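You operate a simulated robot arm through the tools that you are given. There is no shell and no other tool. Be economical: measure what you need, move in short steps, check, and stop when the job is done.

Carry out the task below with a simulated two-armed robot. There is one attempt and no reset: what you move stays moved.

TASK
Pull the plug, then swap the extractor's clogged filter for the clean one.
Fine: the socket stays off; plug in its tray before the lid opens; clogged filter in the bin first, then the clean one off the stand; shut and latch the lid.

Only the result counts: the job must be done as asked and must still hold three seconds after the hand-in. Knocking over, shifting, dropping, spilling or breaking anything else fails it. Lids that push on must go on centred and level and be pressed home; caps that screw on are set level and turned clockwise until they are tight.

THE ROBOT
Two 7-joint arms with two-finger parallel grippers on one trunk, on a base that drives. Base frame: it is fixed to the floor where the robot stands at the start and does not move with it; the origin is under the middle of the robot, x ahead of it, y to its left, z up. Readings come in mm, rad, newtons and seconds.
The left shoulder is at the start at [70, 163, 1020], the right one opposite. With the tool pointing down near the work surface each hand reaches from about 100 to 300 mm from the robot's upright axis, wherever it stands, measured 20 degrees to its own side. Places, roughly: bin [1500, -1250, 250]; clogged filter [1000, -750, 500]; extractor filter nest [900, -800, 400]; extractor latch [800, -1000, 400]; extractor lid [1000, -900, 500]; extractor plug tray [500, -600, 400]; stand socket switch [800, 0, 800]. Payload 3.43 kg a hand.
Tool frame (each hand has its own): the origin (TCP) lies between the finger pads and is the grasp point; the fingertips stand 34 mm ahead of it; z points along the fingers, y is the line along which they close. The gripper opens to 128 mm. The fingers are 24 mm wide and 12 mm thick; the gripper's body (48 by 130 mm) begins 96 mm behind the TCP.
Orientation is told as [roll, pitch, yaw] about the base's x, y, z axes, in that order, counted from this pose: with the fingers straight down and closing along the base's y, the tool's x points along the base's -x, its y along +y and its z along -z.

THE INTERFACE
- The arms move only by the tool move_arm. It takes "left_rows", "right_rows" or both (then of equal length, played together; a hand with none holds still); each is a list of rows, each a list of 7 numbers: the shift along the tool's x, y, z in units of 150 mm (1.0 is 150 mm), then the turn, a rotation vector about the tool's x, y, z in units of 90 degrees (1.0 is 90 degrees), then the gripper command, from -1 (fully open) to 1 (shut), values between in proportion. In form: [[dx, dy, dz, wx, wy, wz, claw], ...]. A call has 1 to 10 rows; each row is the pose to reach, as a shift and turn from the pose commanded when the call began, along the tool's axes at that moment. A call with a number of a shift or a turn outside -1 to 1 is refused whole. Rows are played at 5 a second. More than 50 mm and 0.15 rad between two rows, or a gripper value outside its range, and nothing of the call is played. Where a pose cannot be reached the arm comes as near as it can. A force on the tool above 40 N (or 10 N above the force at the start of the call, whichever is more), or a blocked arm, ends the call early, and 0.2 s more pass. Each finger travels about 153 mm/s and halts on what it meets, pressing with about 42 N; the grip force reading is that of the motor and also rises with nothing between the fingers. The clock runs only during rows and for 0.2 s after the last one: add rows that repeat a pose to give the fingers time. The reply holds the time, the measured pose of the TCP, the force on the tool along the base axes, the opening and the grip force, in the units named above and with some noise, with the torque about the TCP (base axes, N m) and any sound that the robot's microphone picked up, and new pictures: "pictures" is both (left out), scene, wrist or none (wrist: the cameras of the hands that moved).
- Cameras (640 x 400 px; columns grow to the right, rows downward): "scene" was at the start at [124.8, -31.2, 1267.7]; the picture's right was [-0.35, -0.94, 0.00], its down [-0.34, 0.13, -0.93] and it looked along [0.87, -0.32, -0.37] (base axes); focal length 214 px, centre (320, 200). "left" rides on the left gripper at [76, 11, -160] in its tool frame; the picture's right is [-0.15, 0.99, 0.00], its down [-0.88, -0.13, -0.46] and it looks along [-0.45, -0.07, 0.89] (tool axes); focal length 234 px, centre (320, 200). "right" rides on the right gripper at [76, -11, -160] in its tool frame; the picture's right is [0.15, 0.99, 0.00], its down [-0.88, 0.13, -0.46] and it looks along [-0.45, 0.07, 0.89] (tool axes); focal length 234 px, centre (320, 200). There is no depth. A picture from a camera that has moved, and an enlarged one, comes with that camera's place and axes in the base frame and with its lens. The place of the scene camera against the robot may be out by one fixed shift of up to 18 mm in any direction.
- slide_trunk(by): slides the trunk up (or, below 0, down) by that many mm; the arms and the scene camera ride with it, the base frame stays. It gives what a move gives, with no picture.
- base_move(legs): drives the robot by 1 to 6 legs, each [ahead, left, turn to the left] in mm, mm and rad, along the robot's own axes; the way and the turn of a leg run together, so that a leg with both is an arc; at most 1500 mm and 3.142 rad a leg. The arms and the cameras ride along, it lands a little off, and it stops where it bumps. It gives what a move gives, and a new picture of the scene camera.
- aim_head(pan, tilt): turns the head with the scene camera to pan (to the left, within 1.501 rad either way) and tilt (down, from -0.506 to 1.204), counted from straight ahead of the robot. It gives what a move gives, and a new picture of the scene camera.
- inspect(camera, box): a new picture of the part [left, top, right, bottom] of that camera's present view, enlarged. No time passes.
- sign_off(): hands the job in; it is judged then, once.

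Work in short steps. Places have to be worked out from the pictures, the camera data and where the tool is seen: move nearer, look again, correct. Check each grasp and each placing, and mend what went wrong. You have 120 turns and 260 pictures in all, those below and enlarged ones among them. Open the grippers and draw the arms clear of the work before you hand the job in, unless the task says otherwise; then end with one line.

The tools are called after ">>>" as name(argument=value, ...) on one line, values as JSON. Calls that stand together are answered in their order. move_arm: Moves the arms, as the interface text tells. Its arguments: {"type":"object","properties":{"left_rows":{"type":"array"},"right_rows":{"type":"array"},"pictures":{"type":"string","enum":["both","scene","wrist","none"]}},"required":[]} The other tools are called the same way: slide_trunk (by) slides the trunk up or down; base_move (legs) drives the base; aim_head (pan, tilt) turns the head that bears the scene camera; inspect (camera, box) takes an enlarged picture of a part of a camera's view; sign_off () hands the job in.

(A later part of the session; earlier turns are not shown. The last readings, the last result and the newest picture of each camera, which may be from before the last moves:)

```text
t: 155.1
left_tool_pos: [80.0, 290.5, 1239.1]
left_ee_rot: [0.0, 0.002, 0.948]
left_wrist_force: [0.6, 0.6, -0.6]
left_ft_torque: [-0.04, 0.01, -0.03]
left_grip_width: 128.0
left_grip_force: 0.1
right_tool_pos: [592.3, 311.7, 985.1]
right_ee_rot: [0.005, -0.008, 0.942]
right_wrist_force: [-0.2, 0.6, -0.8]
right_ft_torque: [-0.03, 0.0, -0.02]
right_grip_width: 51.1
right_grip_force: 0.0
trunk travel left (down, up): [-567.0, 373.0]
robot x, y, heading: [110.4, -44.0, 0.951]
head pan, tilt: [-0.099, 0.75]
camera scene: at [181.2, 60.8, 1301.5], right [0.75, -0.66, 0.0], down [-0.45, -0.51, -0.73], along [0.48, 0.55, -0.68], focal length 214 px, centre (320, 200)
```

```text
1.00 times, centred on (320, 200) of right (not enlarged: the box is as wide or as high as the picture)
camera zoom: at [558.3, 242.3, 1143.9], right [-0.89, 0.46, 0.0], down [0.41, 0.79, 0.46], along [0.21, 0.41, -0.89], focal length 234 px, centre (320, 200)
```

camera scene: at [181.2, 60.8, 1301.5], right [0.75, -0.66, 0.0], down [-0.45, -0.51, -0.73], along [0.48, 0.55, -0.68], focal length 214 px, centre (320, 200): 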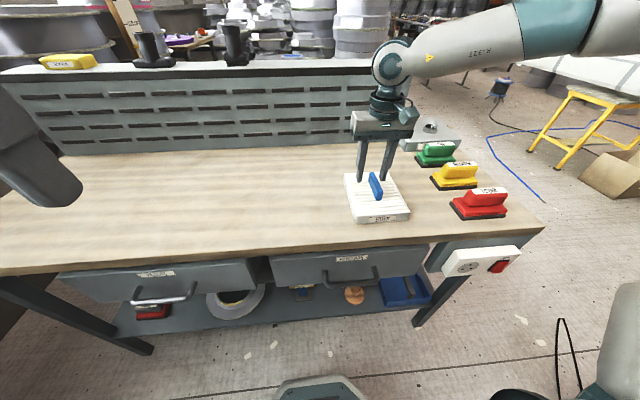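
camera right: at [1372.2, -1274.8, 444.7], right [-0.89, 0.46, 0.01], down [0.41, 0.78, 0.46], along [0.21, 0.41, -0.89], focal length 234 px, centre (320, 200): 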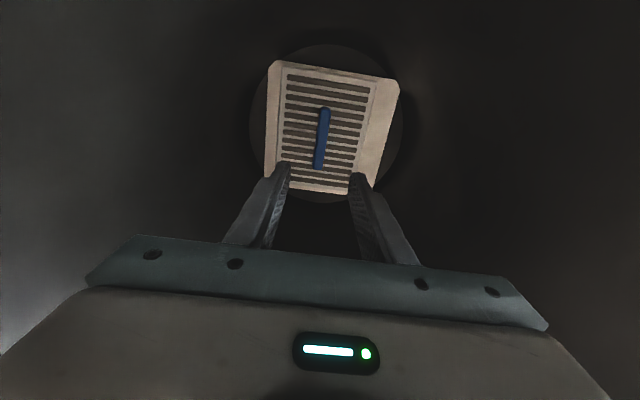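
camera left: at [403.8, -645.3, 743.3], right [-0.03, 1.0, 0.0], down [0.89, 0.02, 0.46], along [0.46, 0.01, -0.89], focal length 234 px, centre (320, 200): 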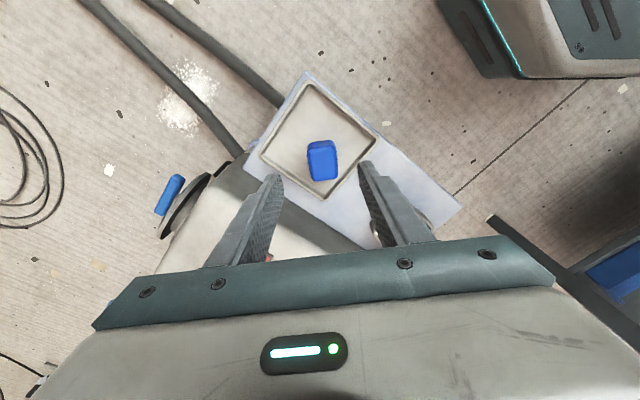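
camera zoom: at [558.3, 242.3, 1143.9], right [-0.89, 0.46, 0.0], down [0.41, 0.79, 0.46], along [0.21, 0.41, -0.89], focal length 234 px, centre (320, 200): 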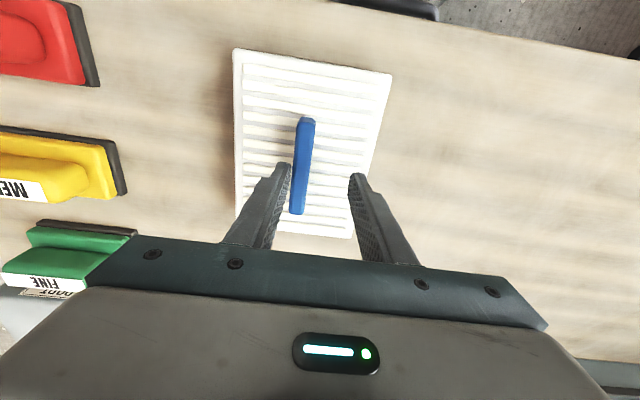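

The clean filter is under the hand with the same orientation as the nest needs; its handle is at about [606, 301, 934]. I shift 17 mm sideways and lower slowly by 28 mm.

>>> move_arm(right_rows=[[0, -0.06, 0, 0, 0, 0, 0.2], [0, -0.117, 0, 0, 0, 0, 0.2], [0, -0.117, 0.07, 0, 0, 0, 0.2], [0, -0.117, 0.13, 0, 0, 0, 0.2], [0, -0.117, 0.18, 0, 0, 0, 0.2], [0, -0.117, 0.18, 0, 0, 0, 0.2]], pictures="wrist")

>>> inspect(camera="scene", box=[320, 110, 440, 230])

```text
t: 156.5
left_tool_pos: [79.4, 289.3, 1238.7]
left_ee_rot: [0.001, 0.0, 0.95]
left_wrist_force: [0.2, -0.3, -0.5]
left_ft_torque: [-0.03, 0.0, -0.02]
left_grip_width: 128.2
left_grip_force: 0.0
right_tool_pos: [605.5, 301.3, 957.4]
right_ee_rot: [0.005, -0.007, 0.943]
right_wrist_force: [-0.1, -1.1, -0.4]
right_ft_torque: [-0.01, -0.01, 0.02]
right_grip_width: 51.4
right_grip_force: 0.0
trunk travel left (down, up): [-567.0, 373.0]
robot x, y, heading: [110.6, -43.5, 0.949]
head pan, tilt: [-0.099, 0.75]
camera right: at [570.9, 231.6, 1116.7], right [-0.89, 0.46, 0.0], down [0.41, 0.79, 0.46], along [0.21, 0.41, -0.89], focal length 234 px, centre (320, 200)
```

right: 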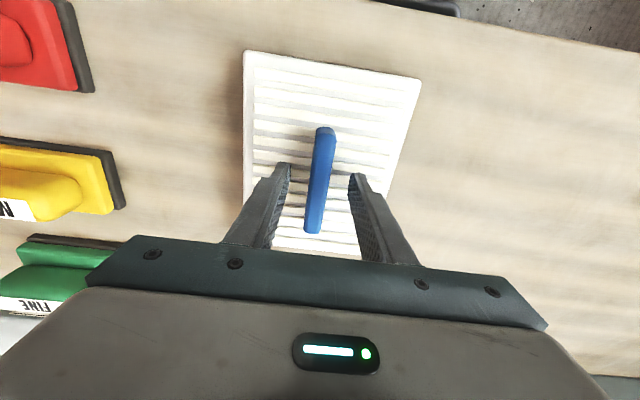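

```text
3.33 times, centred on (380, 170) of scene
camera zoom: at [181.0, 60.5, 1301.5], right [0.75, -0.66, 0.0], down [-0.45, -0.51, -0.73], along [0.48, 0.55, -0.68], focal length 715 px, centre (120, 300)
```

zoom: 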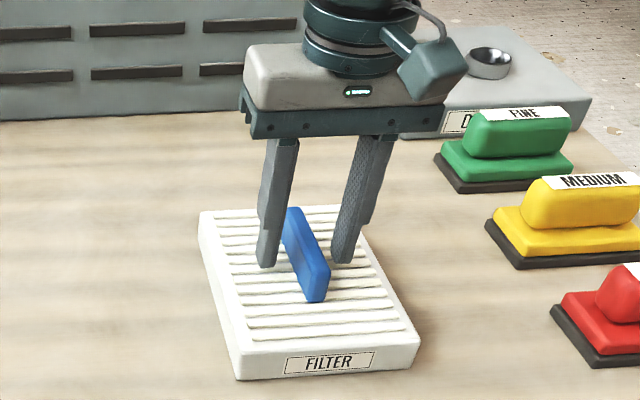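

Nearly down: I lower 7 mm more and close.

>>> move_arm(right_rows=[[0, 0, 0.02, 0, 0, 0, 0.2], [0, 0, 0.04, 0, 0, 0, 0.2], [0, 0, 0.05, 0, 0, 0, 0.3], [0, 0, 0.05, 0, 0, 0, 0.6], [0, 0, 0.05, 0, 0, 0, 1], [0, 0, 0.05, 0, 0, 0, 1], [0, 0, 0.05, 0, 0, 0, 1]], pictures="wrist")

```text
t: 158.1
left_tool_pos: [79.5, 289.8, 1238.6]
left_ee_rot: [-0.001, 0.0, 0.95]
left_wrist_force: [0.3, -0.7, -0.4]
left_ft_torque: [0.02, 0.0, 0.0]
left_grip_width: 128.0
left_grip_force: 0.1
right_tool_pos: [607.8, 300.5, 950.7]
right_ee_rot: [0.005, -0.006, 0.943]
right_wrist_force: [0.9, -0.4, 0.3]
right_ft_torque: [-0.11, -0.25, 0.01]
right_grip_width: 15.2
right_grip_force: 42.0
trunk travel left (down, up): [-567.0, 373.0]
robot x, y, heading: [113.4, -43.5, 0.949]
head pan, tilt: [-0.099, 0.75]
camera right: at [572.1, 231.6, 1109.5], right [-0.89, 0.46, 0.0], down [0.41, 0.79, 0.46], along [0.21, 0.41, -0.89], focal length 234 px, centre (320, 200)
```

right: 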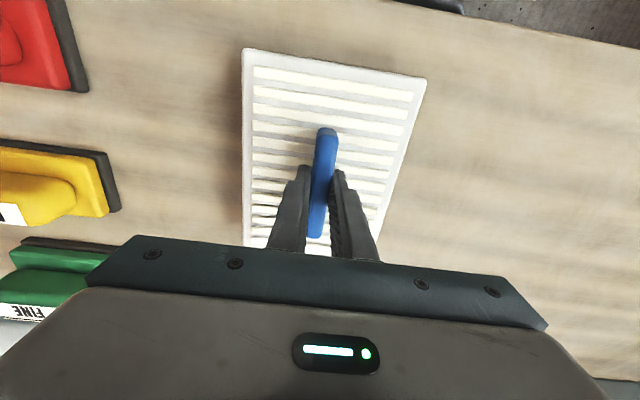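

The grip matches the one on the old filter almost pixel for pixel. I lift slowly.

>>> move_arm(right_rows=[[0, 0, -0.02, 0, 0, 0, 1], [0, 0, -0.05, 0, 0, 0, 1], [0, 0, -0.1, 0, 0, 0, 1], [0, 0, -0.16, 0, 0, 0, 1], [0, 0, -0.24, 0, 0, 0, 1], [0, 0, -0.32, 0, 0, 0, 1], [0, 0, -0.4, 0, 0, 0, 1], [0, 0, -0.5, 0, 0, 0, 1]], pictures="wrist")

```text
t: 159.9
left_tool_pos: [78.9, 289.1, 1239.3]
left_ee_rot: [0.0, 0.0, 0.948]
left_wrist_force: [1.0, -0.2, -0.7]
left_ft_torque: [0.01, -0.04, 0.01]
left_grip_width: 128.1
left_grip_force: 0.2
right_tool_pos: [607.1, 300.3, 1027.1]
right_ee_rot: [0.005, -0.005, 0.944]
right_wrist_force: [-0.7, -0.8, -2.6]
right_ft_torque: [-0.01, -0.07, 0.0]
right_grip_width: 15.5
right_grip_force: 41.4
trunk travel left (down, up): [-567.0, 373.0]
robot x, y, heading: [107.4, -40.2, 0.947]
head pan, tilt: [-0.099, 0.75]
camera right: at [572.1, 231.1, 1185.4], right [-0.89, 0.46, 0.0], down [0.41, 0.79, 0.46], along [0.21, 0.41, -0.89], focal length 234 px, centre (320, 200)
```

right: 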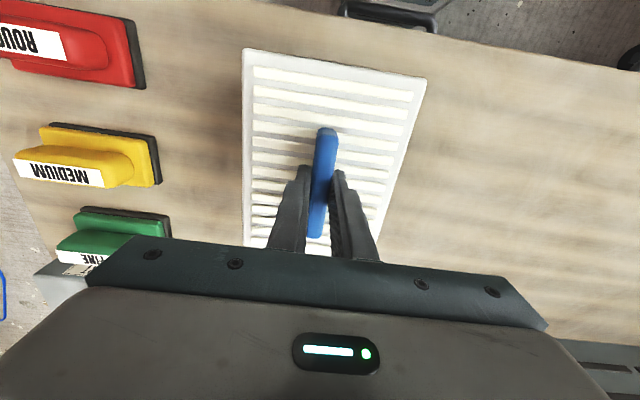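

The clean filter is lifted. I drive back the same way, first away from the bench, then along to the nest position.

>>> base_move(legs=[[-730, -278, 0]])

>>> base_move(legs=[[0, -629, 0]])

```text
t: 164.1
left_tool_pos: [-122.2, -460.1, 1238.2]
left_ee_rot: [0.001, 0.002, 0.967]
left_wrist_force: [-0.8, -0.5, 0.0]
left_ft_torque: [0.0, 0.02, -0.02]
left_grip_width: 128.2
left_grip_force: 0.0
right_tool_pos: [406.8, -439.5, 1025.6]
right_ee_rot: [0.005, -0.006, 0.96]
right_wrist_force: [0.5, 0.6, -2.2]
right_ft_torque: [0.0, -0.01, 0.0]
right_grip_width: 15.6
right_grip_force: 42.0
trunk travel left (down, up): [-567.0, 373.0]
robot x, y, heading: [-84.6, -795.0, 0.968]
head pan, tilt: [-0.099, 0.75]
camera scene: at [-15.2, -687.0, 1301.4], right [0.76, -0.65, 0.0], down [-0.44, -0.52, -0.73], along [0.47, 0.56, -0.68], focal length 214 px, centre (320, 200)
```

scene: 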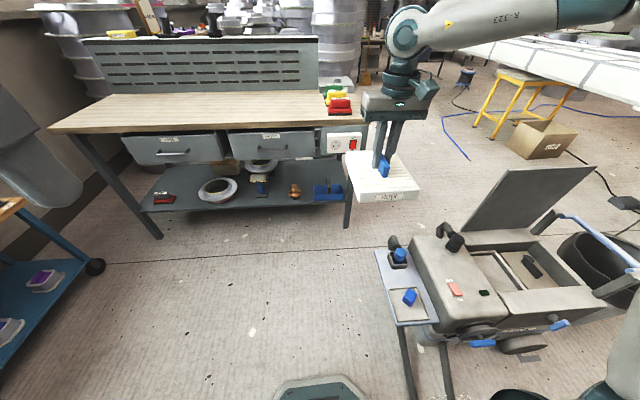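

```text
t: 167.6
left_tool_pos: [389.3, -812.0, 1238.7]
left_ee_rot: [0.0, 0.001, 0.969]
left_wrist_force: [0.0, 0.6, 0.5]
left_ft_torque: [0.01, -0.03, 0.01]
left_grip_width: 127.7
left_grip_force: 0.0
right_tool_pos: [917.0, -791.0, 1026.7]
right_ee_rot: [0.005, -0.007, 0.961]
right_wrist_force: [0.3, -0.4, -2.4]
right_ft_torque: [0.0, 0.01, 0.02]
right_grip_width: 15.2
right_grip_force: 42.0
trunk travel left (down, up): [-567.0, 373.0]
robot x, y, heading: [427.4, -1143.2, 0.97]
head pan, tilt: [-0.099, 0.75]
camera scene: at [495.0, -1038.7, 1301.4], right [0.76, -0.65, 0.0], down [-0.44, -0.52, -0.73], along [0.47, 0.56, -0.68], focal length 214 px, centre (320, 200)
```

scene: 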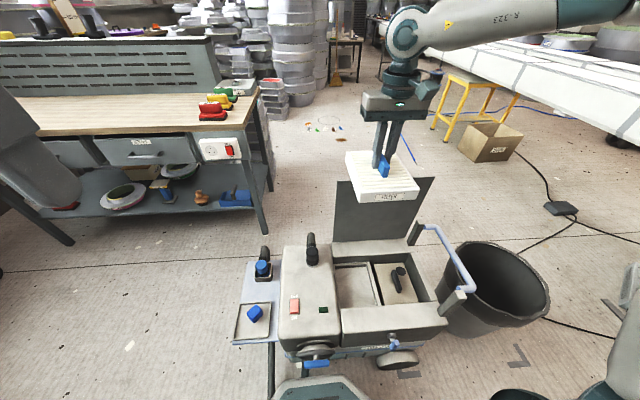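

I correct the hand by −38 mm along the reach direction and the small yaw error, then lower the trunk 390 mm and look.

>>> move_arm(right_rows=[[0.1, 0.01, 0, 0, 0, 0.005, 1], [0.2, 0.02, 0, 0, 0, 0.011, 1], [0.251, 0.028, 0, 0, 0, 0.011, 1], [0.251, 0.028, 0, 0, 0, 0.011, 1]], pictures="none")

>>> slide_trunk(by=-390)

>>> inspect(camera="right", box=[0, 0, 640, 400])

>>> inspect(camera="scene", box=[200, 80, 520, 300])

```text
t: 168.6
left_tool_pos: [388.5, -811.9, 1238.8]
left_ee_rot: [0.0, 0.001, 0.967]
left_wrist_force: [0.5, 0.0, -0.6]
left_ft_torque: [-0.01, 0.0, 0.03]
left_grip_width: 128.0
left_grip_force: 0.1
right_tool_pos: [892.2, -818.9, 1026.0]
right_ee_rot: [0.007, -0.006, 0.945]
right_wrist_force: [-0.5, -0.2, -2.7]
right_ft_torque: [0.02, 0.04, 0.02]
right_grip_width: 15.6
right_grip_force: 42.6
trunk travel left (down, up): [-567.0, 373.0]
robot x, y, heading: [426.1, -1146.0, 0.971]
head pan, tilt: [-0.099, 0.75]
```

```text
t: 172.3
left_tool_pos: [388.8, -811.1, 848.7]
left_ee_rot: [0.002, 0.001, 0.968]
left_wrist_force: [0.3, 0.0, 0.4]
left_ft_torque: [0.02, -0.02, 0.02]
left_grip_width: 127.9
left_grip_force: 0.0
right_tool_pos: [892.2, -818.3, 635.8]
right_ee_rot: [0.007, -0.007, 0.944]
right_wrist_force: [0.0, -0.1, -2.5]
right_ft_torque: [0.0, 0.0, -0.02]
right_grip_width: 15.4
right_grip_force: 42.0
trunk travel left (down, up): [-177.0, 763.0]
robot x, y, heading: [423.7, -1144.1, 0.963]
head pan, tilt: [-0.099, 0.75]
```

```text
1.00 times, centred on (320, 200) of right (not enlarged: the box is as wide or as high as the picture)
camera zoom: at [858.2, -888.7, 794.4], right [-0.89, 0.46, 0.0], down [0.41, 0.79, 0.46], along [0.21, 0.41, -0.89], focal length 234 px, centre (320, 200)
```

zoom: 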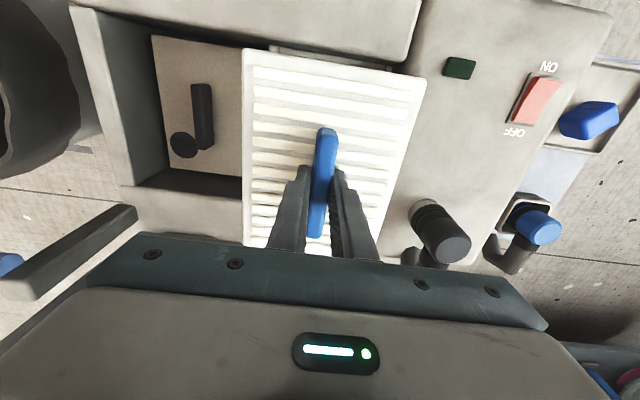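

```text
1.82 times, centred on (360, 190) of scene
camera zoom: at [494.8, -1038.9, 911.5], right [0.76, -0.65, 0.0], down [-0.44, -0.52, -0.73], along [0.47, 0.56, -0.68], focal length 390 px, centre (247, 218)
```

zoom: 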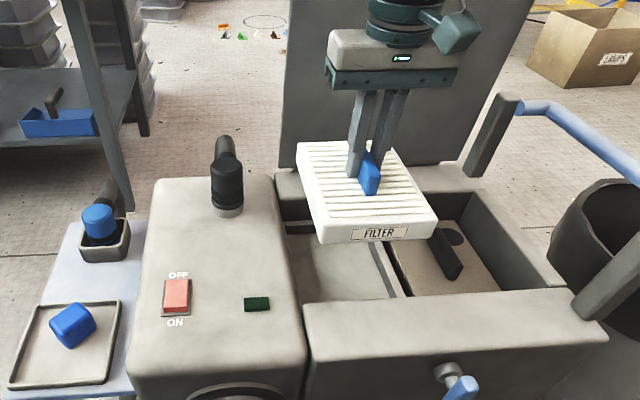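

Positions agree. I lower to TCP z 585, the height at which I have a reference picture of the old filter leaving the nest.

>>> move_arm(right_rows=[[0, 0, 0.12, 0, 0, 0, 1], [0, 0, 0.24, 0, 0, 0, 1], [0, -0.005, 0.337, 0, 0, 0, 1], [0, -0.005, 0.337, 0, 0, 0, 1]], pictures="wrist")

```text
t: 173.3
left_tool_pos: [388.9, -811.4, 847.9]
left_ee_rot: [0.0, 0.002, 0.967]
left_wrist_force: [-0.5, -0.6, 0.0]
left_ft_torque: [0.01, 0.01, 0.03]
left_grip_width: 128.0
left_grip_force: 0.1
right_tool_pos: [892.6, -820.1, 585.2]
right_ee_rot: [0.005, -0.007, 0.946]
right_wrist_force: [0.5, 0.7, -1.5]
right_ft_torque: [-0.01, -0.02, -0.01]
right_grip_width: 15.4
right_grip_force: 42.2
trunk travel left (down, up): [-177.0, 763.0]
robot x, y, heading: [423.8, -1146.0, 0.968]
head pan, tilt: [-0.099, 0.75]
camera right: at [859.2, -889.4, 744.0], right [-0.89, 0.46, 0.0], down [0.41, 0.79, 0.46], along [0.21, 0.41, -0.89], focal length 234 px, centre (320, 200)
```

right: 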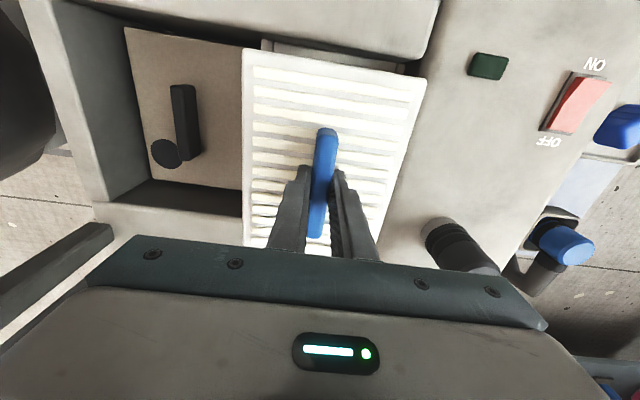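

It matches the reference exactly. I lower slowly into the nest.

>>> move_arm(right_rows=[[0, 0, 0.1, 0, 0, 0, 1], [0, 0, 0.2, 0, 0, 0, 1], [0, 0, 0.3, 0, 0, 0, 1], [0, 0, 0.4, 0, 0, 0, 1], [0, 0, 0.5, 0, 0, 0, 1], [0, 0, 0.58, 0, 0, 0, 1], [0, 0, 0.65, 0, 0, 0, 1], [0, 0, 0.7, 0, 0, 0, 1], [0, 0, 0.7, 0, 0, 0, 1]], pictures="wrist")

>>> inspect(camera="scene", box=[280, 120, 440, 280])

```text
t: 175.1
left_tool_pos: [386.9, -813.5, 849.7]
left_ee_rot: [-0.002, -0.003, 0.966]
left_wrist_force: [1.0, 0.6, -0.6]
left_ft_torque: [0.03, 0.0, 0.0]
left_grip_width: 127.8
left_grip_force: 0.0
right_tool_pos: [890.2, -816.9, 487.0]
right_ee_rot: [0.007, -0.015, 0.947]
right_wrist_force: [-4.9, -5.8, 25.2]
right_ft_torque: [-1.96, -1.03, -0.57]
right_grip_width: 18.3
right_grip_force: 41.4
trunk travel left (down, up): [-177.0, 763.0]
robot x, y, heading: [424.8, -1143.4, 0.97]
head pan, tilt: [-0.099, 0.75]
stopped in row 8 (right hand): the force on the tool passed its limit at 45 N (the readings are from after the stop); the commanded pose is now the measured one
camera right: at [855.7, -887.9, 645.8], right [-0.89, 0.46, 0.01], down [0.41, 0.78, 0.47], along [0.21, 0.42, -0.88], focal length 234 px, centre (320, 200)
```

right: 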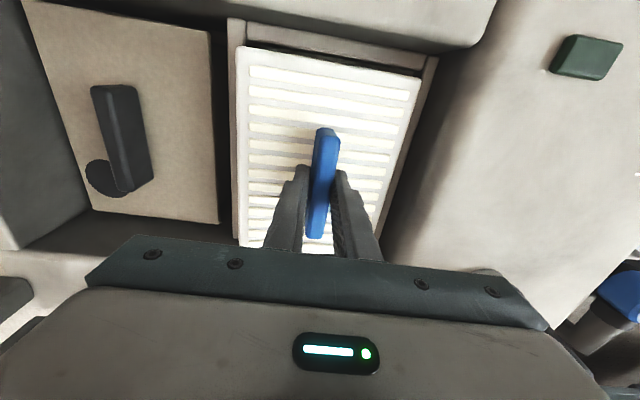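

```text
2.50 times, centred on (360, 200) of scene
camera zoom: at [492.8, -1040.1, 912.0], right [0.76, -0.65, 0.0], down [-0.44, -0.52, -0.73], along [0.47, 0.56, -0.68], focal length 536 px, centre (220, 200)
```

zoom: 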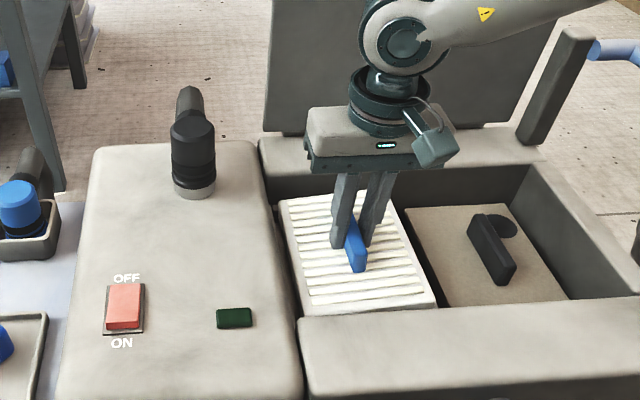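

The filter's +e edge caught on the nest divider (torque shows contact on that side). I raise 15 mm, then look at how it hangs.

>>> move_arm(right_rows=[[0, 0, -0.05, 0, 0, 0, 1], [0, 0, -0.12, 0, 0.005, 0, 1], [0, 0, -0.12, 0, 0.005, 0, 1]], pictures="wrist")

>>> inspect(camera="right", box=[210, 10, 450, 180])

```text
t: 175.9
left_tool_pos: [388.3, -811.1, 848.8]
left_ee_rot: [0.0, 0.001, 0.968]
left_wrist_force: [-0.2, -0.7, 0.3]
left_ft_torque: [-0.01, 0.02, -0.03]
left_grip_width: 128.2
left_grip_force: 0.1
right_tool_pos: [892.2, -816.5, 503.8]
right_ee_rot: [0.01, -0.002, 0.947]
right_wrist_force: [-0.8, -0.7, -2.8]
right_ft_torque: [0.01, -0.01, 0.03]
right_grip_width: 15.2
right_grip_force: 42.3
trunk travel left (down, up): [-177.0, 763.0]
robot x, y, heading: [426.5, -1145.9, 0.968]
head pan, tilt: [-0.099, 0.75]
camera right: at [858.4, -886.1, 661.6], right [-0.89, 0.46, 0.01], down [0.41, 0.79, 0.46], along [0.2, 0.41, -0.89], focal length 234 px, centre (320, 200)
```

right: 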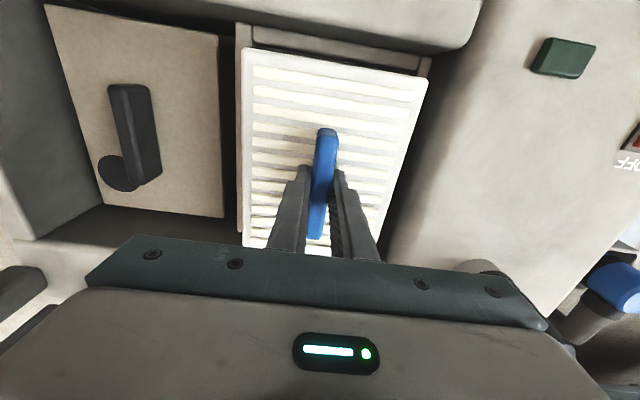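

```text
2.35 times, centred on (330, 95) of right
camera zoom: at [858.4, -886.1, 661.6], right [-0.89, 0.46, 0.01], down [0.41, 0.79, 0.46], along [0.2, 0.41, -0.89], focal length 551 px, centre (296, 447)
```

zoom: 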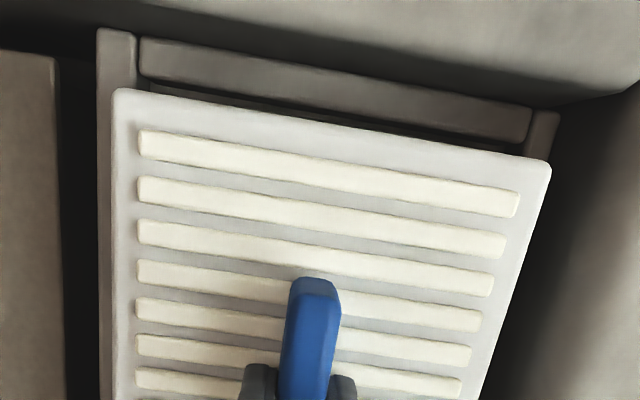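

The filter sits straight in the grip again. I nudge it 2 mm toward the robot and 1 mm toward −e, then lower in small steps.

>>> move_arm(right_rows=[[0.013, 0.007, 0, 0, 0, 0, 1], [0.013, 0.007, 0.05, 0, 0, 0, 1], [0.013, 0.007, 0.09, 0, 0, 0, 1], [0.013, 0.007, 0.12, 0, 0, 0, 1], [0.013, 0.007, 0.15, 0, 0, 0, 1], [0.013, 0.007, 0.18, 0, 0, 0, 1], [0.013, 0.007, 0.21, 0, 0, 0, 1], [0.013, 0.007, 0.235, 0, 0, 0, 1]], pictures="wrist")

```text
t: 177.7
left_tool_pos: [387.4, -811.9, 848.7]
left_ee_rot: [-0.001, -0.001, 0.968]
left_wrist_force: [-0.9, -0.9, 0.4]
left_ft_torque: [0.01, -0.01, 0.04]
left_grip_width: 127.8
left_grip_force: 0.0
right_tool_pos: [888.8, -817.0, 469.1]
right_ee_rot: [0.009, -0.009, 0.947]
right_wrist_force: [-0.6, -2.3, 12.7]
right_ft_torque: [0.3, -1.58, -0.25]
right_grip_width: 15.4
right_grip_force: 41.6
trunk travel left (down, up): [-177.0, 763.0]
robot x, y, heading: [423.6, -1142.3, 0.969]
head pan, tilt: [-0.099, 0.75]
camera right: at [854.6, -887.2, 627.9], right [-0.89, 0.46, 0.01], down [0.41, 0.79, 0.46], along [0.21, 0.41, -0.89], focal length 234 px, centre (320, 200)
```

right: 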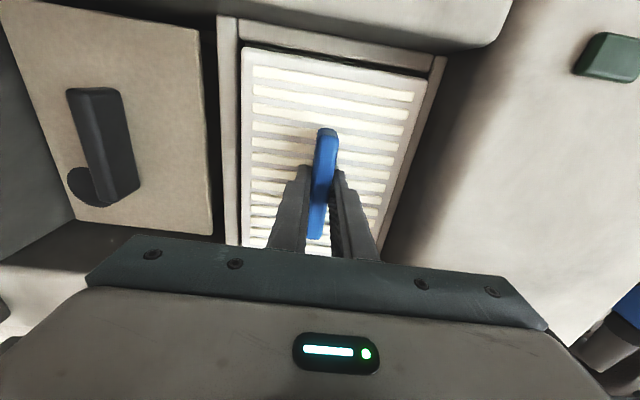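

At z 469 it is as deep as the old one was. I zoom to verify it sits level within the frame before releasing.

>>> inspect(camera="right", box=[200, 10, 460, 260])

>>> inspect(camera="scene", box=[280, 140, 440, 270])

```text
1.60 times, centred on (330, 135) of right
camera zoom: at [854.6, -887.2, 627.9], right [-0.89, 0.46, 0.01], down [0.41, 0.79, 0.46], along [0.21, 0.41, -0.89], focal length 375 px, centre (304, 304)
```

zoom: 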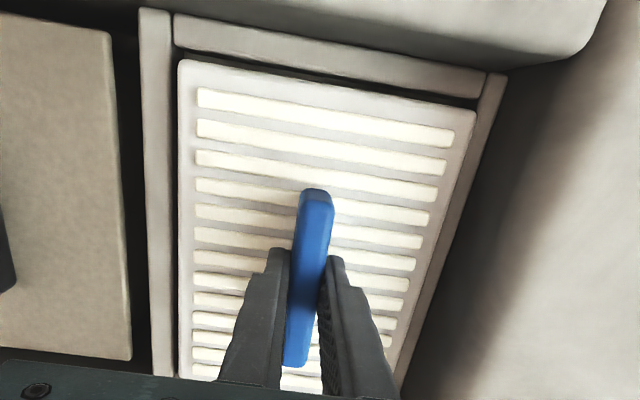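

```text
3.08 times, centred on (360, 205) of scene
camera zoom: at [493.5, -1039.4, 912.0], right [0.76, -0.65, 0.0], down [-0.44, -0.52, -0.73], along [0.47, 0.56, -0.68], focal length 660 px, centre (197, 185)
```

zoom: 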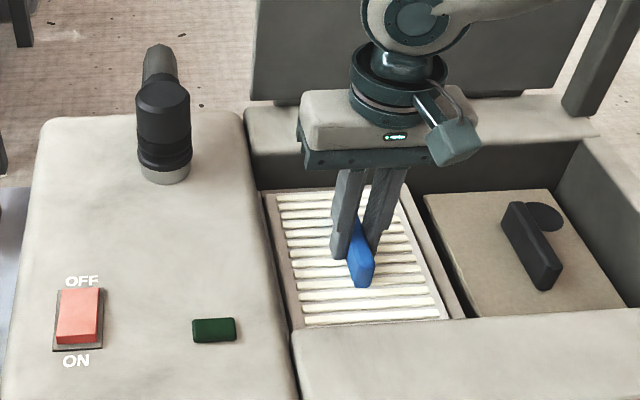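

It is inside the frame and level. I release and lift off a little, then check it seated.

>>> move_arm(right_rows=[[0, 0, 0.01, 0, 0, 0, 1], [0, 0, 0, 0, 0, 0, 0.6], [0, 0, 0, 0, 0, 0, 0.4], [0, 0, -0.1, 0, 0, 0, 0.4], [0, 0, -0.35, 0, 0, 0, 0.4], [0, 0, -0.6, 0, 0, 0, 0.4], [0, 0, -0.6, 0, 0, 0, 1]], pictures="wrist")

>>> inspect(camera="scene", box=[280, 140, 440, 270])

```text
t: 179.3
left_tool_pos: [389.0, -811.0, 847.7]
left_ee_rot: [0.0, 0.001, 0.967]
left_wrist_force: [-0.2, 0.3, -0.2]
left_ft_torque: [0.0, -0.04, -0.02]
left_grip_width: 127.9
left_grip_force: 0.0
right_tool_pos: [889.5, -818.0, 559.6]
right_ee_rot: [0.009, -0.003, 0.945]
right_wrist_force: [0.4, 0.1, 0.5]
right_ft_torque: [0.03, 0.01, 0.03]
right_grip_width: 0.0
right_grip_force: 32.9
trunk travel left (down, up): [-177.0, 763.0]
robot x, y, heading: [425.8, -1145.6, 0.968]
head pan, tilt: [-0.099, 0.75]
camera right: at [856.2, -887.2, 718.5], right [-0.89, 0.46, 0.01], down [0.41, 0.79, 0.46], along [0.2, 0.41, -0.89], focal length 234 px, centre (320, 200)
```

right: 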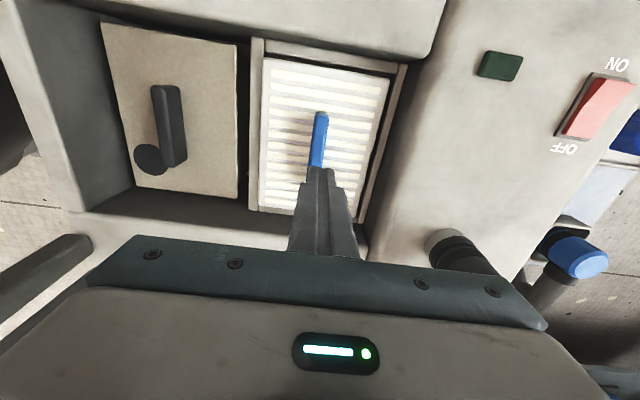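

```text
3.08 times, centred on (360, 205) of scene
camera zoom: at [494.3, -1038.8, 911.4], right [0.76, -0.65, 0.0], down [-0.44, -0.52, -0.73], along [0.47, 0.56, -0.68], focal length 660 px, centre (197, 185)
```

zoom: 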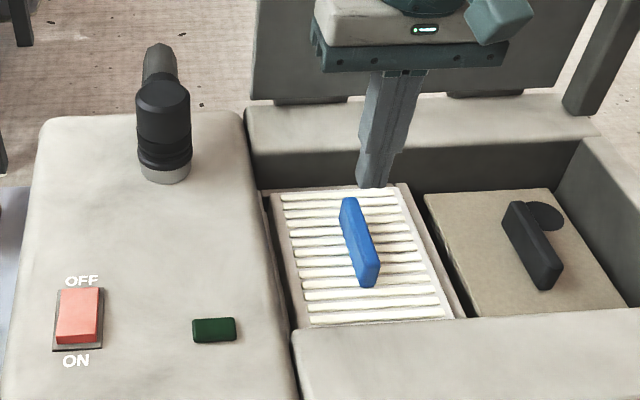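

Seated. I press it gently from above on the handle to be sure it's home.

>>> move_arm(right_rows=[[0, 0, 0.2, 0, 0, 0, 1], [0, 0, 0.36, 0, 0, 0, 1], [0, 0, 0.42, 0, 0, 0, 1], [0, 0, 0.45, 0, 0, 0, 1], [0, 0, 0.48, 0, 0, 0, 1], [0, 0, 0.5, 0, 0, 0, 1]], pictures="none")

>>> move_arm(right_rows=[[0, 0, -0.3, 0, 0, 0, 1], [0, 0, -0.6, 0, 0, 0, 1], [0, 0, -0.9, 0, 0, 0, 1]], pictures="both")

```text
t: 180.2
left_tool_pos: [387.8, -814.5, 850.0]
left_ee_rot: [-0.002, -0.001, 0.968]
left_wrist_force: [-0.2, 0.4, -0.9]
left_ft_torque: [0.01, 0.03, 0.0]
left_grip_width: 128.1
left_grip_force: 0.0
right_tool_pos: [889.6, -818.4, 501.7]
right_ee_rot: [0.011, -0.014, 0.948]
right_wrist_force: [-3.4, -6.9, 26.0]
right_ft_torque: [-0.48, 0.25, 0.08]
right_grip_width: 0.0
right_grip_force: 32.9
trunk travel left (down, up): [-177.0, 763.0]
robot x, y, heading: [426.8, -1145.1, 0.965]
head pan, tilt: [-0.099, 0.75]
stopped in row 4 (right hand): the force on the tool passed its limit at 48 N (the readings are from after the stop); the commanded pose is now the measured one
```

```text
t: 181.0
left_tool_pos: [388.0, -811.5, 848.5]
left_ee_rot: [0.0, -0.001, 0.967]
left_wrist_force: [-0.2, 1.1, -0.4]
left_ft_torque: [0.02, 0.01, -0.02]
left_grip_width: 128.1
left_grip_force: 0.0
right_tool_pos: [889.4, -817.9, 633.0]
right_ee_rot: [0.008, -0.008, 0.947]
right_wrist_force: [0.2, 0.0, -0.5]
right_ft_torque: [0.01, -0.05, -0.01]
right_grip_width: 0.1
right_grip_force: 33.0
trunk travel left (down, up): [-177.0, 763.0]
robot x, y, heading: [427.0, -1141.6, 0.967]
head pan, tilt: [-0.099, 0.75]
camera scene: at [494.2, -1039.1, 911.4], right [0.76, -0.65, 0.0], down [-0.44, -0.52, -0.73], along [0.47, 0.56, -0.68], focal length 214 px, centre (320, 200)
camera right: at [855.3, -888.2, 791.4], right [-0.89, 0.46, 0.01], down [0.41, 0.78, 0.46], along [0.21, 0.42, -0.89], focal length 234 px, centre (320, 200)
```

scene: 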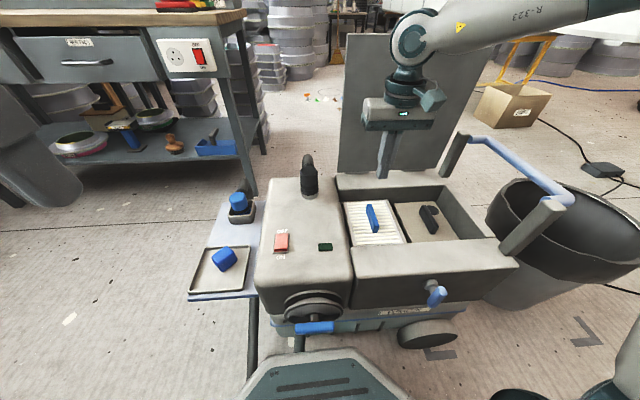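
right: 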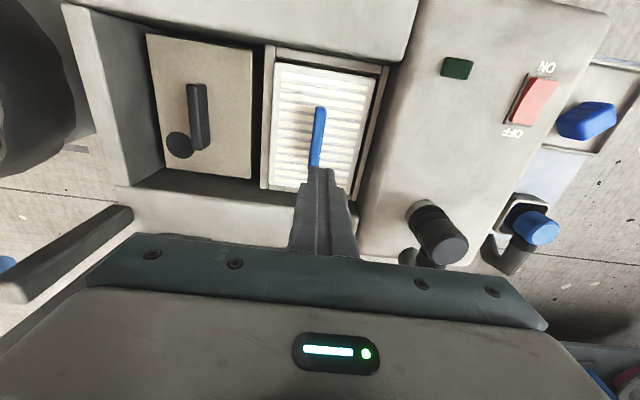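

The clean filter is seated. Now to close the lid: I'll raise the trunk, tilt the right hand forward and reach over the lid's top edge to hook it from behind.

>>> slide_trunk(by=310)

>>> move_arm(right_rows=[[0, -0.16, 0, 0, -0.09, 0, 1], [0, -0.32, 0, 0, -0.18, 0, 1], [0, -0.48, 0, 0, -0.27, 0, 1], [0, -0.64, 0, 0, -0.36, 0, 1], [0, -0.8, 0, 0, -0.45, 0, 1], [0, -0.8, 0, 0, -0.45, 0, 1]], pictures="both")

```text
t: 184.1
left_tool_pos: [388.8, -811.5, 1159.0]
left_ee_rot: [-0.002, 0.002, 0.968]
left_wrist_force: [-0.2, -0.5, -0.3]
left_ft_torque: [0.03, 0.02, 0.02]
left_grip_width: 128.0
left_grip_force: 0.0
right_tool_pos: [890.5, -816.7, 942.7]
right_ee_rot: [0.009, -0.009, 0.948]
right_wrist_force: [0.0, -0.2, 0.2]
right_ft_torque: [-0.04, 0.01, -0.05]
right_grip_width: 0.1
right_grip_force: 33.4
trunk travel left (down, up): [-487.0, 453.0]
robot x, y, heading: [426.8, -1143.3, 0.971]
head pan, tilt: [-0.099, 0.75]
```

```text
t: 185.5
left_tool_pos: [387.6, -810.8, 1157.4]
left_ee_rot: [-0.002, 0.003, 0.966]
left_wrist_force: [0.3, -0.3, -0.2]
left_ft_torque: [-0.02, 0.0, -0.02]
left_grip_width: 128.1
left_grip_force: 0.0
right_tool_pos: [985.0, -888.6, 942.1]
right_ee_rot: [0.012, -0.717, 0.939]
right_wrist_force: [-0.7, 1.7, 0.1]
right_ft_torque: [-0.01, 0.02, -0.01]
right_grip_width: 0.2
right_grip_force: 32.8
trunk travel left (down, up): [-487.0, 453.0]
robot x, y, heading: [422.2, -1145.2, 0.969]
head pan, tilt: [-0.099, 0.75]
camera scene: at [493.9, -1038.0, 1221.4], right [0.76, -0.65, 0.0], down [-0.44, -0.52, -0.73], along [0.47, 0.56, -0.68], focal length 214 px, centre (320, 200)
camera right: at [901.6, -1026.3, 1012.4], right [-0.87, 0.49, -0.09], down [0.11, 0.37, 0.92], along [0.48, 0.79, -0.38], focal length 234 px, centre (320, 200)
```

scene: 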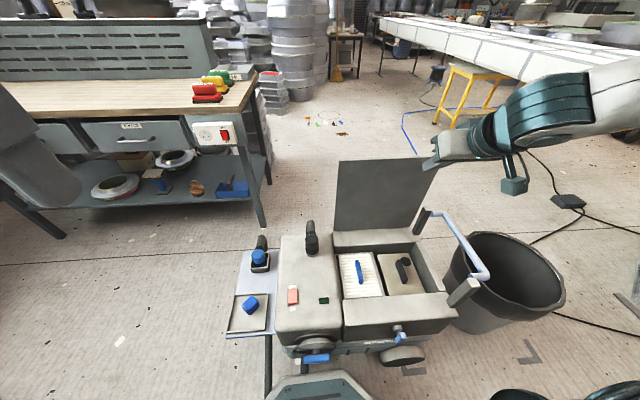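
right: 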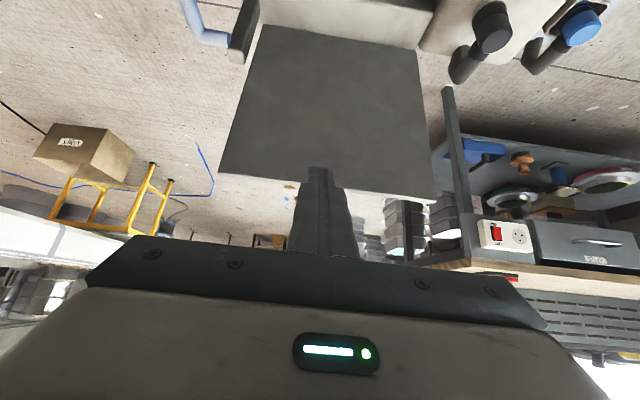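

The lid's top edge is at about u≈-27 mm, z 858. I move the tilted hand 225 mm forward over it.

>>> move_arm(right_rows=[[-0.19, 0, 0.164, 0, 0, 0, 1], [-0.38, 0, 0.33, 0, 0, 0, 1], [-0.57, 0, 0.49, 0, 0, 0, 1], [-0.754, 0, 0.657, 0, 0, 0, 1]], pictures="none")

>>> move_arm(right_rows=[[-0.19, 0, 0.164, 0, 0, 0, 1], [-0.4, 0, 0.35, 0, 0, 0, 1], [-0.4, 0, 0.35, 0, 0, 0, 1]], pictures="both")

```text
t: 186.5
left_tool_pos: [389.5, -809.9, 1157.5]
left_ee_rot: [-0.001, 0.001, 0.965]
left_wrist_force: [0.3, 0.6, 0.2]
left_ft_torque: [-0.04, 0.02, -0.03]
left_grip_width: 128.1
left_grip_force: 0.1
right_tool_pos: [1074.3, -765.2, 941.2]
right_ee_rot: [0.01, -0.712, 0.941]
right_wrist_force: [-0.4, 0.3, 0.5]
right_ft_torque: [0.04, 0.0, -0.05]
right_grip_width: 0.3
right_grip_force: 33.4
trunk travel left (down, up): [-487.0, 453.0]
robot x, y, heading: [421.3, -1146.2, 0.968]
head pan, tilt: [-0.099, 0.75]
```

```text
t: 187.3
left_tool_pos: [388.7, -812.1, 1159.0]
left_ee_rot: [0.001, 0.001, 0.966]
left_wrist_force: [-1.0, -0.7, 0.0]
left_ft_torque: [0.0, 0.0, 0.01]
left_grip_width: 128.0
left_grip_force: 0.1
right_tool_pos: [1119.5, -701.4, 939.3]
right_ee_rot: [0.014, -0.715, 0.939]
right_wrist_force: [-0.4, -0.2, 0.1]
right_ft_torque: [0.0, 0.01, 0.03]
right_grip_width: 0.0
right_grip_force: 33.0
trunk travel left (down, up): [-487.0, 453.0]
robot x, y, heading: [425.9, -1144.5, 0.971]
head pan, tilt: [-0.099, 0.75]
camera scene: at [494.1, -1039.7, 1221.6], right [0.76, -0.65, 0.0], down [-0.44, -0.52, -0.73], along [0.47, 0.56, -0.68], focal length 214 px, centre (320, 200)
camera right: at [1035.4, -840.5, 1009.3], right [-0.87, 0.49, -0.09], down [0.12, 0.37, 0.92], along [0.48, 0.79, -0.37], focal length 234 px, centre (320, 200)
```

scene: 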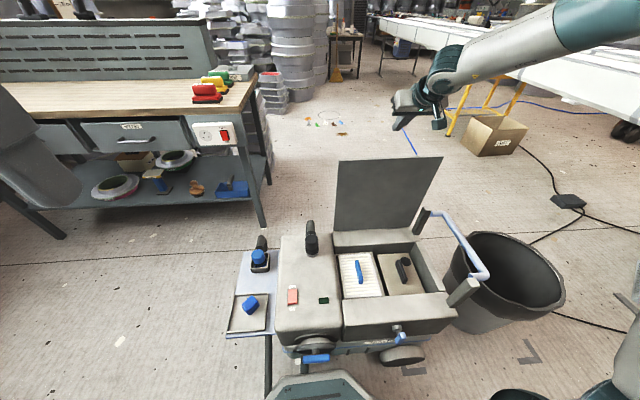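
right: 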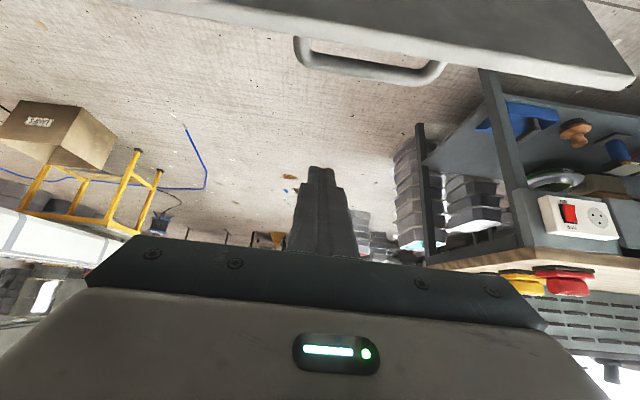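

The hand is beyond the lid. I shift 52 mm right to clear the handle, and lower 95 mm behind the lid.

>>> move_arm(right_rows=[[0, -0.18, 0, 0, 0, 0, 1], [0, -0.35, 0, 0, 0, 0, 1], [0.13, -0.35, 0.15, 0, 0, 0, 1], [0.27, -0.35, 0.31, 0, 0, 0, 1], [0.416, -0.35, 0.477, 0, 0, 0, 1], [0.416, -0.35, 0.477, 0, 0, 0, 1]], pictures="wrist")

```text
t: 188.7
left_tool_pos: [387.8, -812.3, 1158.4]
left_ee_rot: [-0.001, 0.0, 0.968]
left_wrist_force: [0.5, 0.4, 0.3]
left_ft_torque: [-0.02, -0.04, -0.02]
left_grip_width: 128.1
left_grip_force: 0.0
right_tool_pos: [1161.8, -733.5, 845.0]
right_ee_rot: [0.012, -0.716, 0.937]
right_wrist_force: [0.3, 0.4, 0.9]
right_ft_torque: [-0.03, 0.03, -0.03]
right_grip_width: 0.0
right_grip_force: 33.1
trunk travel left (down, up): [-487.0, 453.0]
robot x, y, heading: [423.9, -1142.3, 0.962]
head pan, tilt: [-0.099, 0.75]
camera right: at [1077.8, -871.9, 915.1], right [-0.87, 0.49, -0.09], down [0.11, 0.37, 0.92], along [0.48, 0.79, -0.37], focal length 234 px, centre (320, 200)
```

right: 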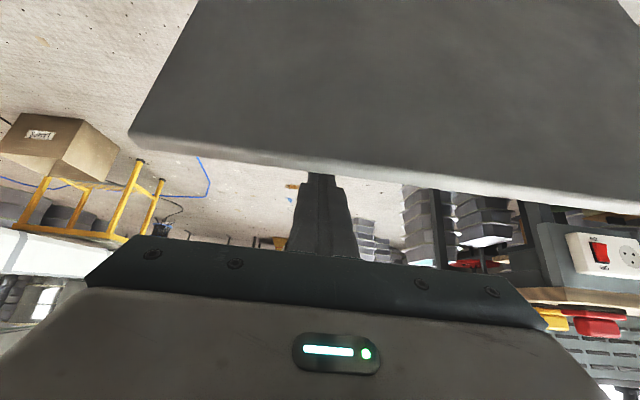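

Fingers are behind the edge. I pull it toward the robot along its arc.

>>> move_arm(right_rows=[[0.16, 0, -0.121, 0, 0, 0, 1], [0.324, 0, -0.238, 0, 0, 0, 1], [0.46, 0, -0.306, 0, 0, 0, 1], [0.602, 0, -0.374, 0, 0, 0, 1], [0.75, 0, -0.43, 0, 0, 0, 1], [0.903, 0, -0.486, 0, 0, 0, 1]], pictures="both")

```text
t: 190.1
left_tool_pos: [388.7, -812.6, 1159.7]
left_ee_rot: [-0.001, 0.001, 0.966]
left_wrist_force: [0.0, 0.1, 0.2]
left_ft_torque: [-0.03, 0.03, -0.01]
left_grip_width: 127.8
left_grip_force: 0.1
right_tool_pos: [1073.1, -856.0, 811.0]
right_ee_rot: [0.012, -0.714, 0.937]
right_wrist_force: [0.4, -0.1, -0.5]
right_ft_torque: [-0.01, 0.02, -0.01]
right_grip_width: 0.0
right_grip_force: 33.5
trunk travel left (down, up): [-487.0, 453.0]
robot x, y, heading: [424.4, -1144.1, 0.965]
head pan, tilt: [-0.099, 0.75]
camera scene: at [494.7, -1039.7, 1221.6], right [0.76, -0.65, 0.0], down [-0.44, -0.52, -0.73], along [0.47, 0.56, -0.68], focal length 214 px, centre (320, 200)
camera right: at [989.8, -993.4, 880.9], right [-0.87, 0.49, -0.09], down [0.12, 0.37, 0.92], along [0.48, 0.79, -0.37], focal length 234 px, centre (320, 200)
```

scene: 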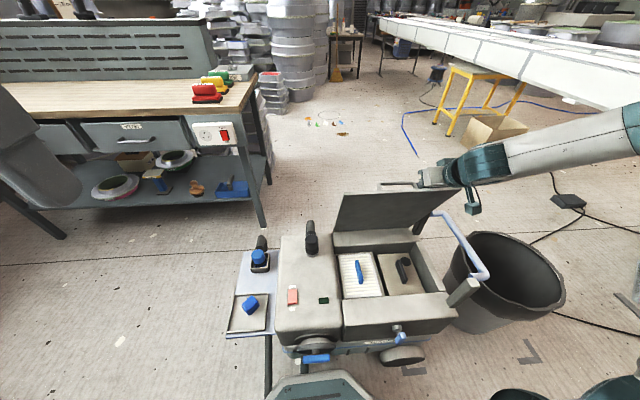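
right: 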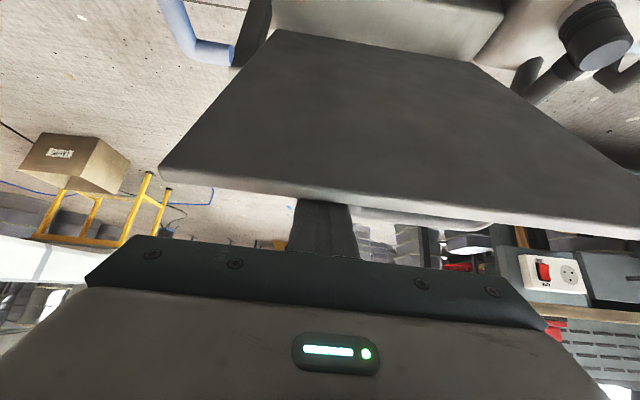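

The lid follows. I continue the arc downwards.

>>> move_arm(right_rows=[[0.211, 0, -0.042, 0, 0, 0, 1], [0.422, 0, -0.084, 0, 0, 0, 1], [0.592, 0, -0.092, 0, 0, 0, 1], [0.763, 0, -0.099, 0, 0, 0, 1], [0.913, 0, -0.088, 0, 0, 0, 1], [0.99, 0, -0.082, 0, 0, 0, 1]], pictures="both")

```text
t: 191.5
left_tool_pos: [389.1, -811.4, 1159.2]
left_ee_rot: [-0.001, -0.001, 0.968]
left_wrist_force: [0.2, -0.6, -0.7]
left_ft_torque: [-0.02, 0.0, 0.02]
left_grip_width: 127.8
left_grip_force: 0.1
right_tool_pos: [1005.6, -950.3, 723.1]
right_ee_rot: [0.015, -0.715, 0.937]
right_wrist_force: [0.2, -0.1, 0.2]
right_ft_torque: [-0.04, -0.01, -0.03]
right_grip_width: 0.0
right_grip_force: 33.3
trunk travel left (down, up): [-487.0, 453.0]
robot x, y, heading: [425.1, -1147.6, 0.968]
head pan, tilt: [-0.099, 0.75]
camera scene: at [494.7, -1039.1, 1221.5], right [0.76, -0.65, 0.0], down [-0.44, -0.52, -0.73], along [0.47, 0.56, -0.68], focal length 214 px, centre (320, 200)
camera right: at [921.3, -1088.3, 792.6], right [-0.87, 0.49, -0.09], down [0.12, 0.37, 0.92], along [0.48, 0.79, -0.38], focal length 234 px, centre (320, 200)
```

scene: 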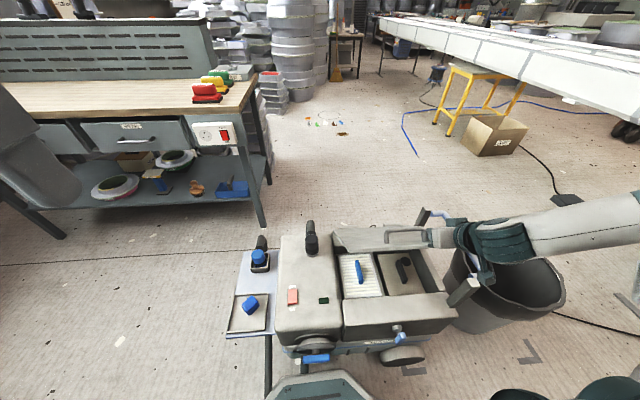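
right: 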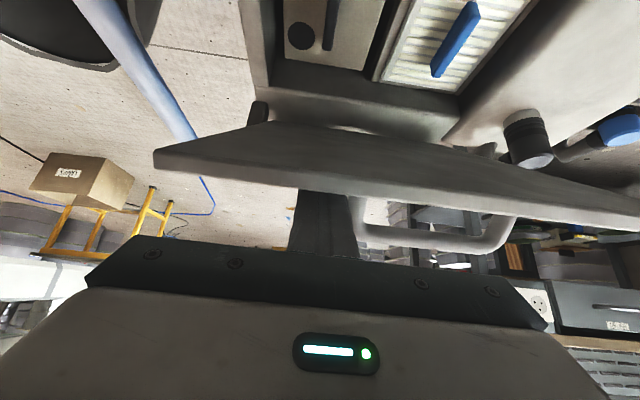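

The lid is at about 40°. I lift slightly, move to the lid's left side (away from the post and the handle), then press down.

>>> move_arm(right_rows=[[-0.13, 0, -0.15, 0, 0, 0, 1], [-0.263, 0, -0.302, 0, 0, 0, 1], [-0.263, 0.33, -0.302, 0, 0, 0, 1], [-0.263, 0.66, -0.302, 0, 0, 0, 1], [-0.263, 1, -0.302, 0, 0, 0, 1]], pictures="none")

>>> move_arm(right_rows=[[0, 0.23, 0, 0, 0, 0, 1], [0.15, 0.23, 0.17, 0, 0, 0, 1], [0.3, 0.23, 0.34, 0, 0, 0, 1], [0.44, 0.23, 0.5, 0, 0, 0, 1], [0.58, 0.23, 0.66, 0, 0, 0, 1]], pictures="both")

```text
refused: row 5 steps farther than a row can; nothing moved
```

```text
t: 191.8
left_tool_pos: [390.3, -811.2, 1159.0]
left_ee_rot: [-0.002, 0.002, 0.964]
left_wrist_force: [0.3, 1.3, 0.6]
left_ft_torque: [-0.04, -0.02, 0.0]
left_grip_width: 127.9
left_grip_force: 0.0
right_tool_pos: [1003.3, -942.3, 720.1]
right_ee_rot: [-0.003, -0.712, 0.932]
right_wrist_force: [-0.1, 0.4, 0.0]
right_ft_torque: [-0.01, 0.02, 0.0]
right_grip_width: 0.0
right_grip_force: 33.2
right hand out of reach, approached as far as the arm can: row 1
trunk travel left (down, up): [-487.0, 453.0]
robot x, y, heading: [424.0, -1144.3, 0.966]
head pan, tilt: [-0.099, 0.75]
stopped in row 1 (right hand): the force on the tool passed its limit at 51 N (the readings are from after the stop); the commanded pose is now the measured one
camera scene: at [495.1, -1038.1, 1221.3], right [0.76, -0.65, 0.0], down [-0.44, -0.52, -0.73], along [0.47, 0.56, -0.68], focal length 214 px, centre (320, 200)
camera right: at [916.7, -1079.1, 790.5], right [-0.86, 0.5, -0.1], down [0.11, 0.37, 0.92], along [0.5, 0.78, -0.38], focal length 234 px, centre (320, 200)
```

scene: 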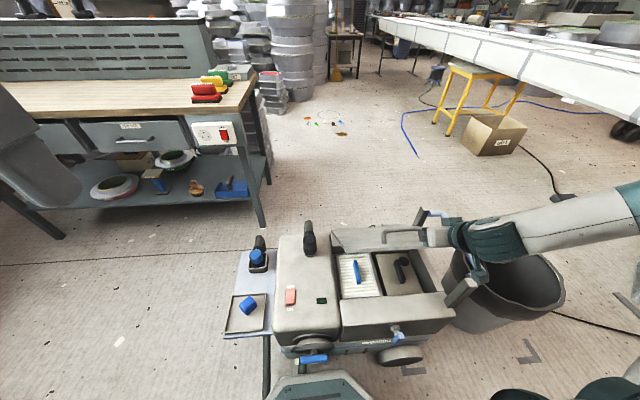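
right: 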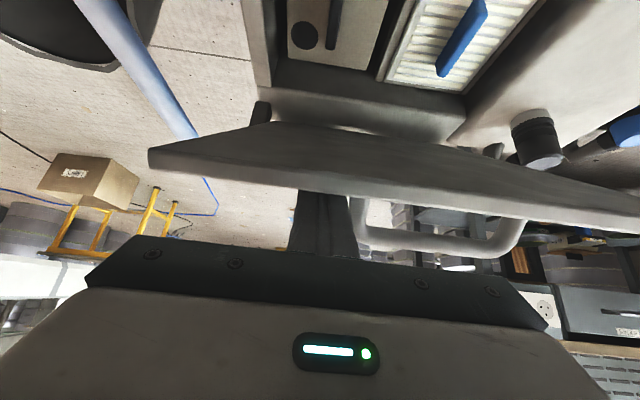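

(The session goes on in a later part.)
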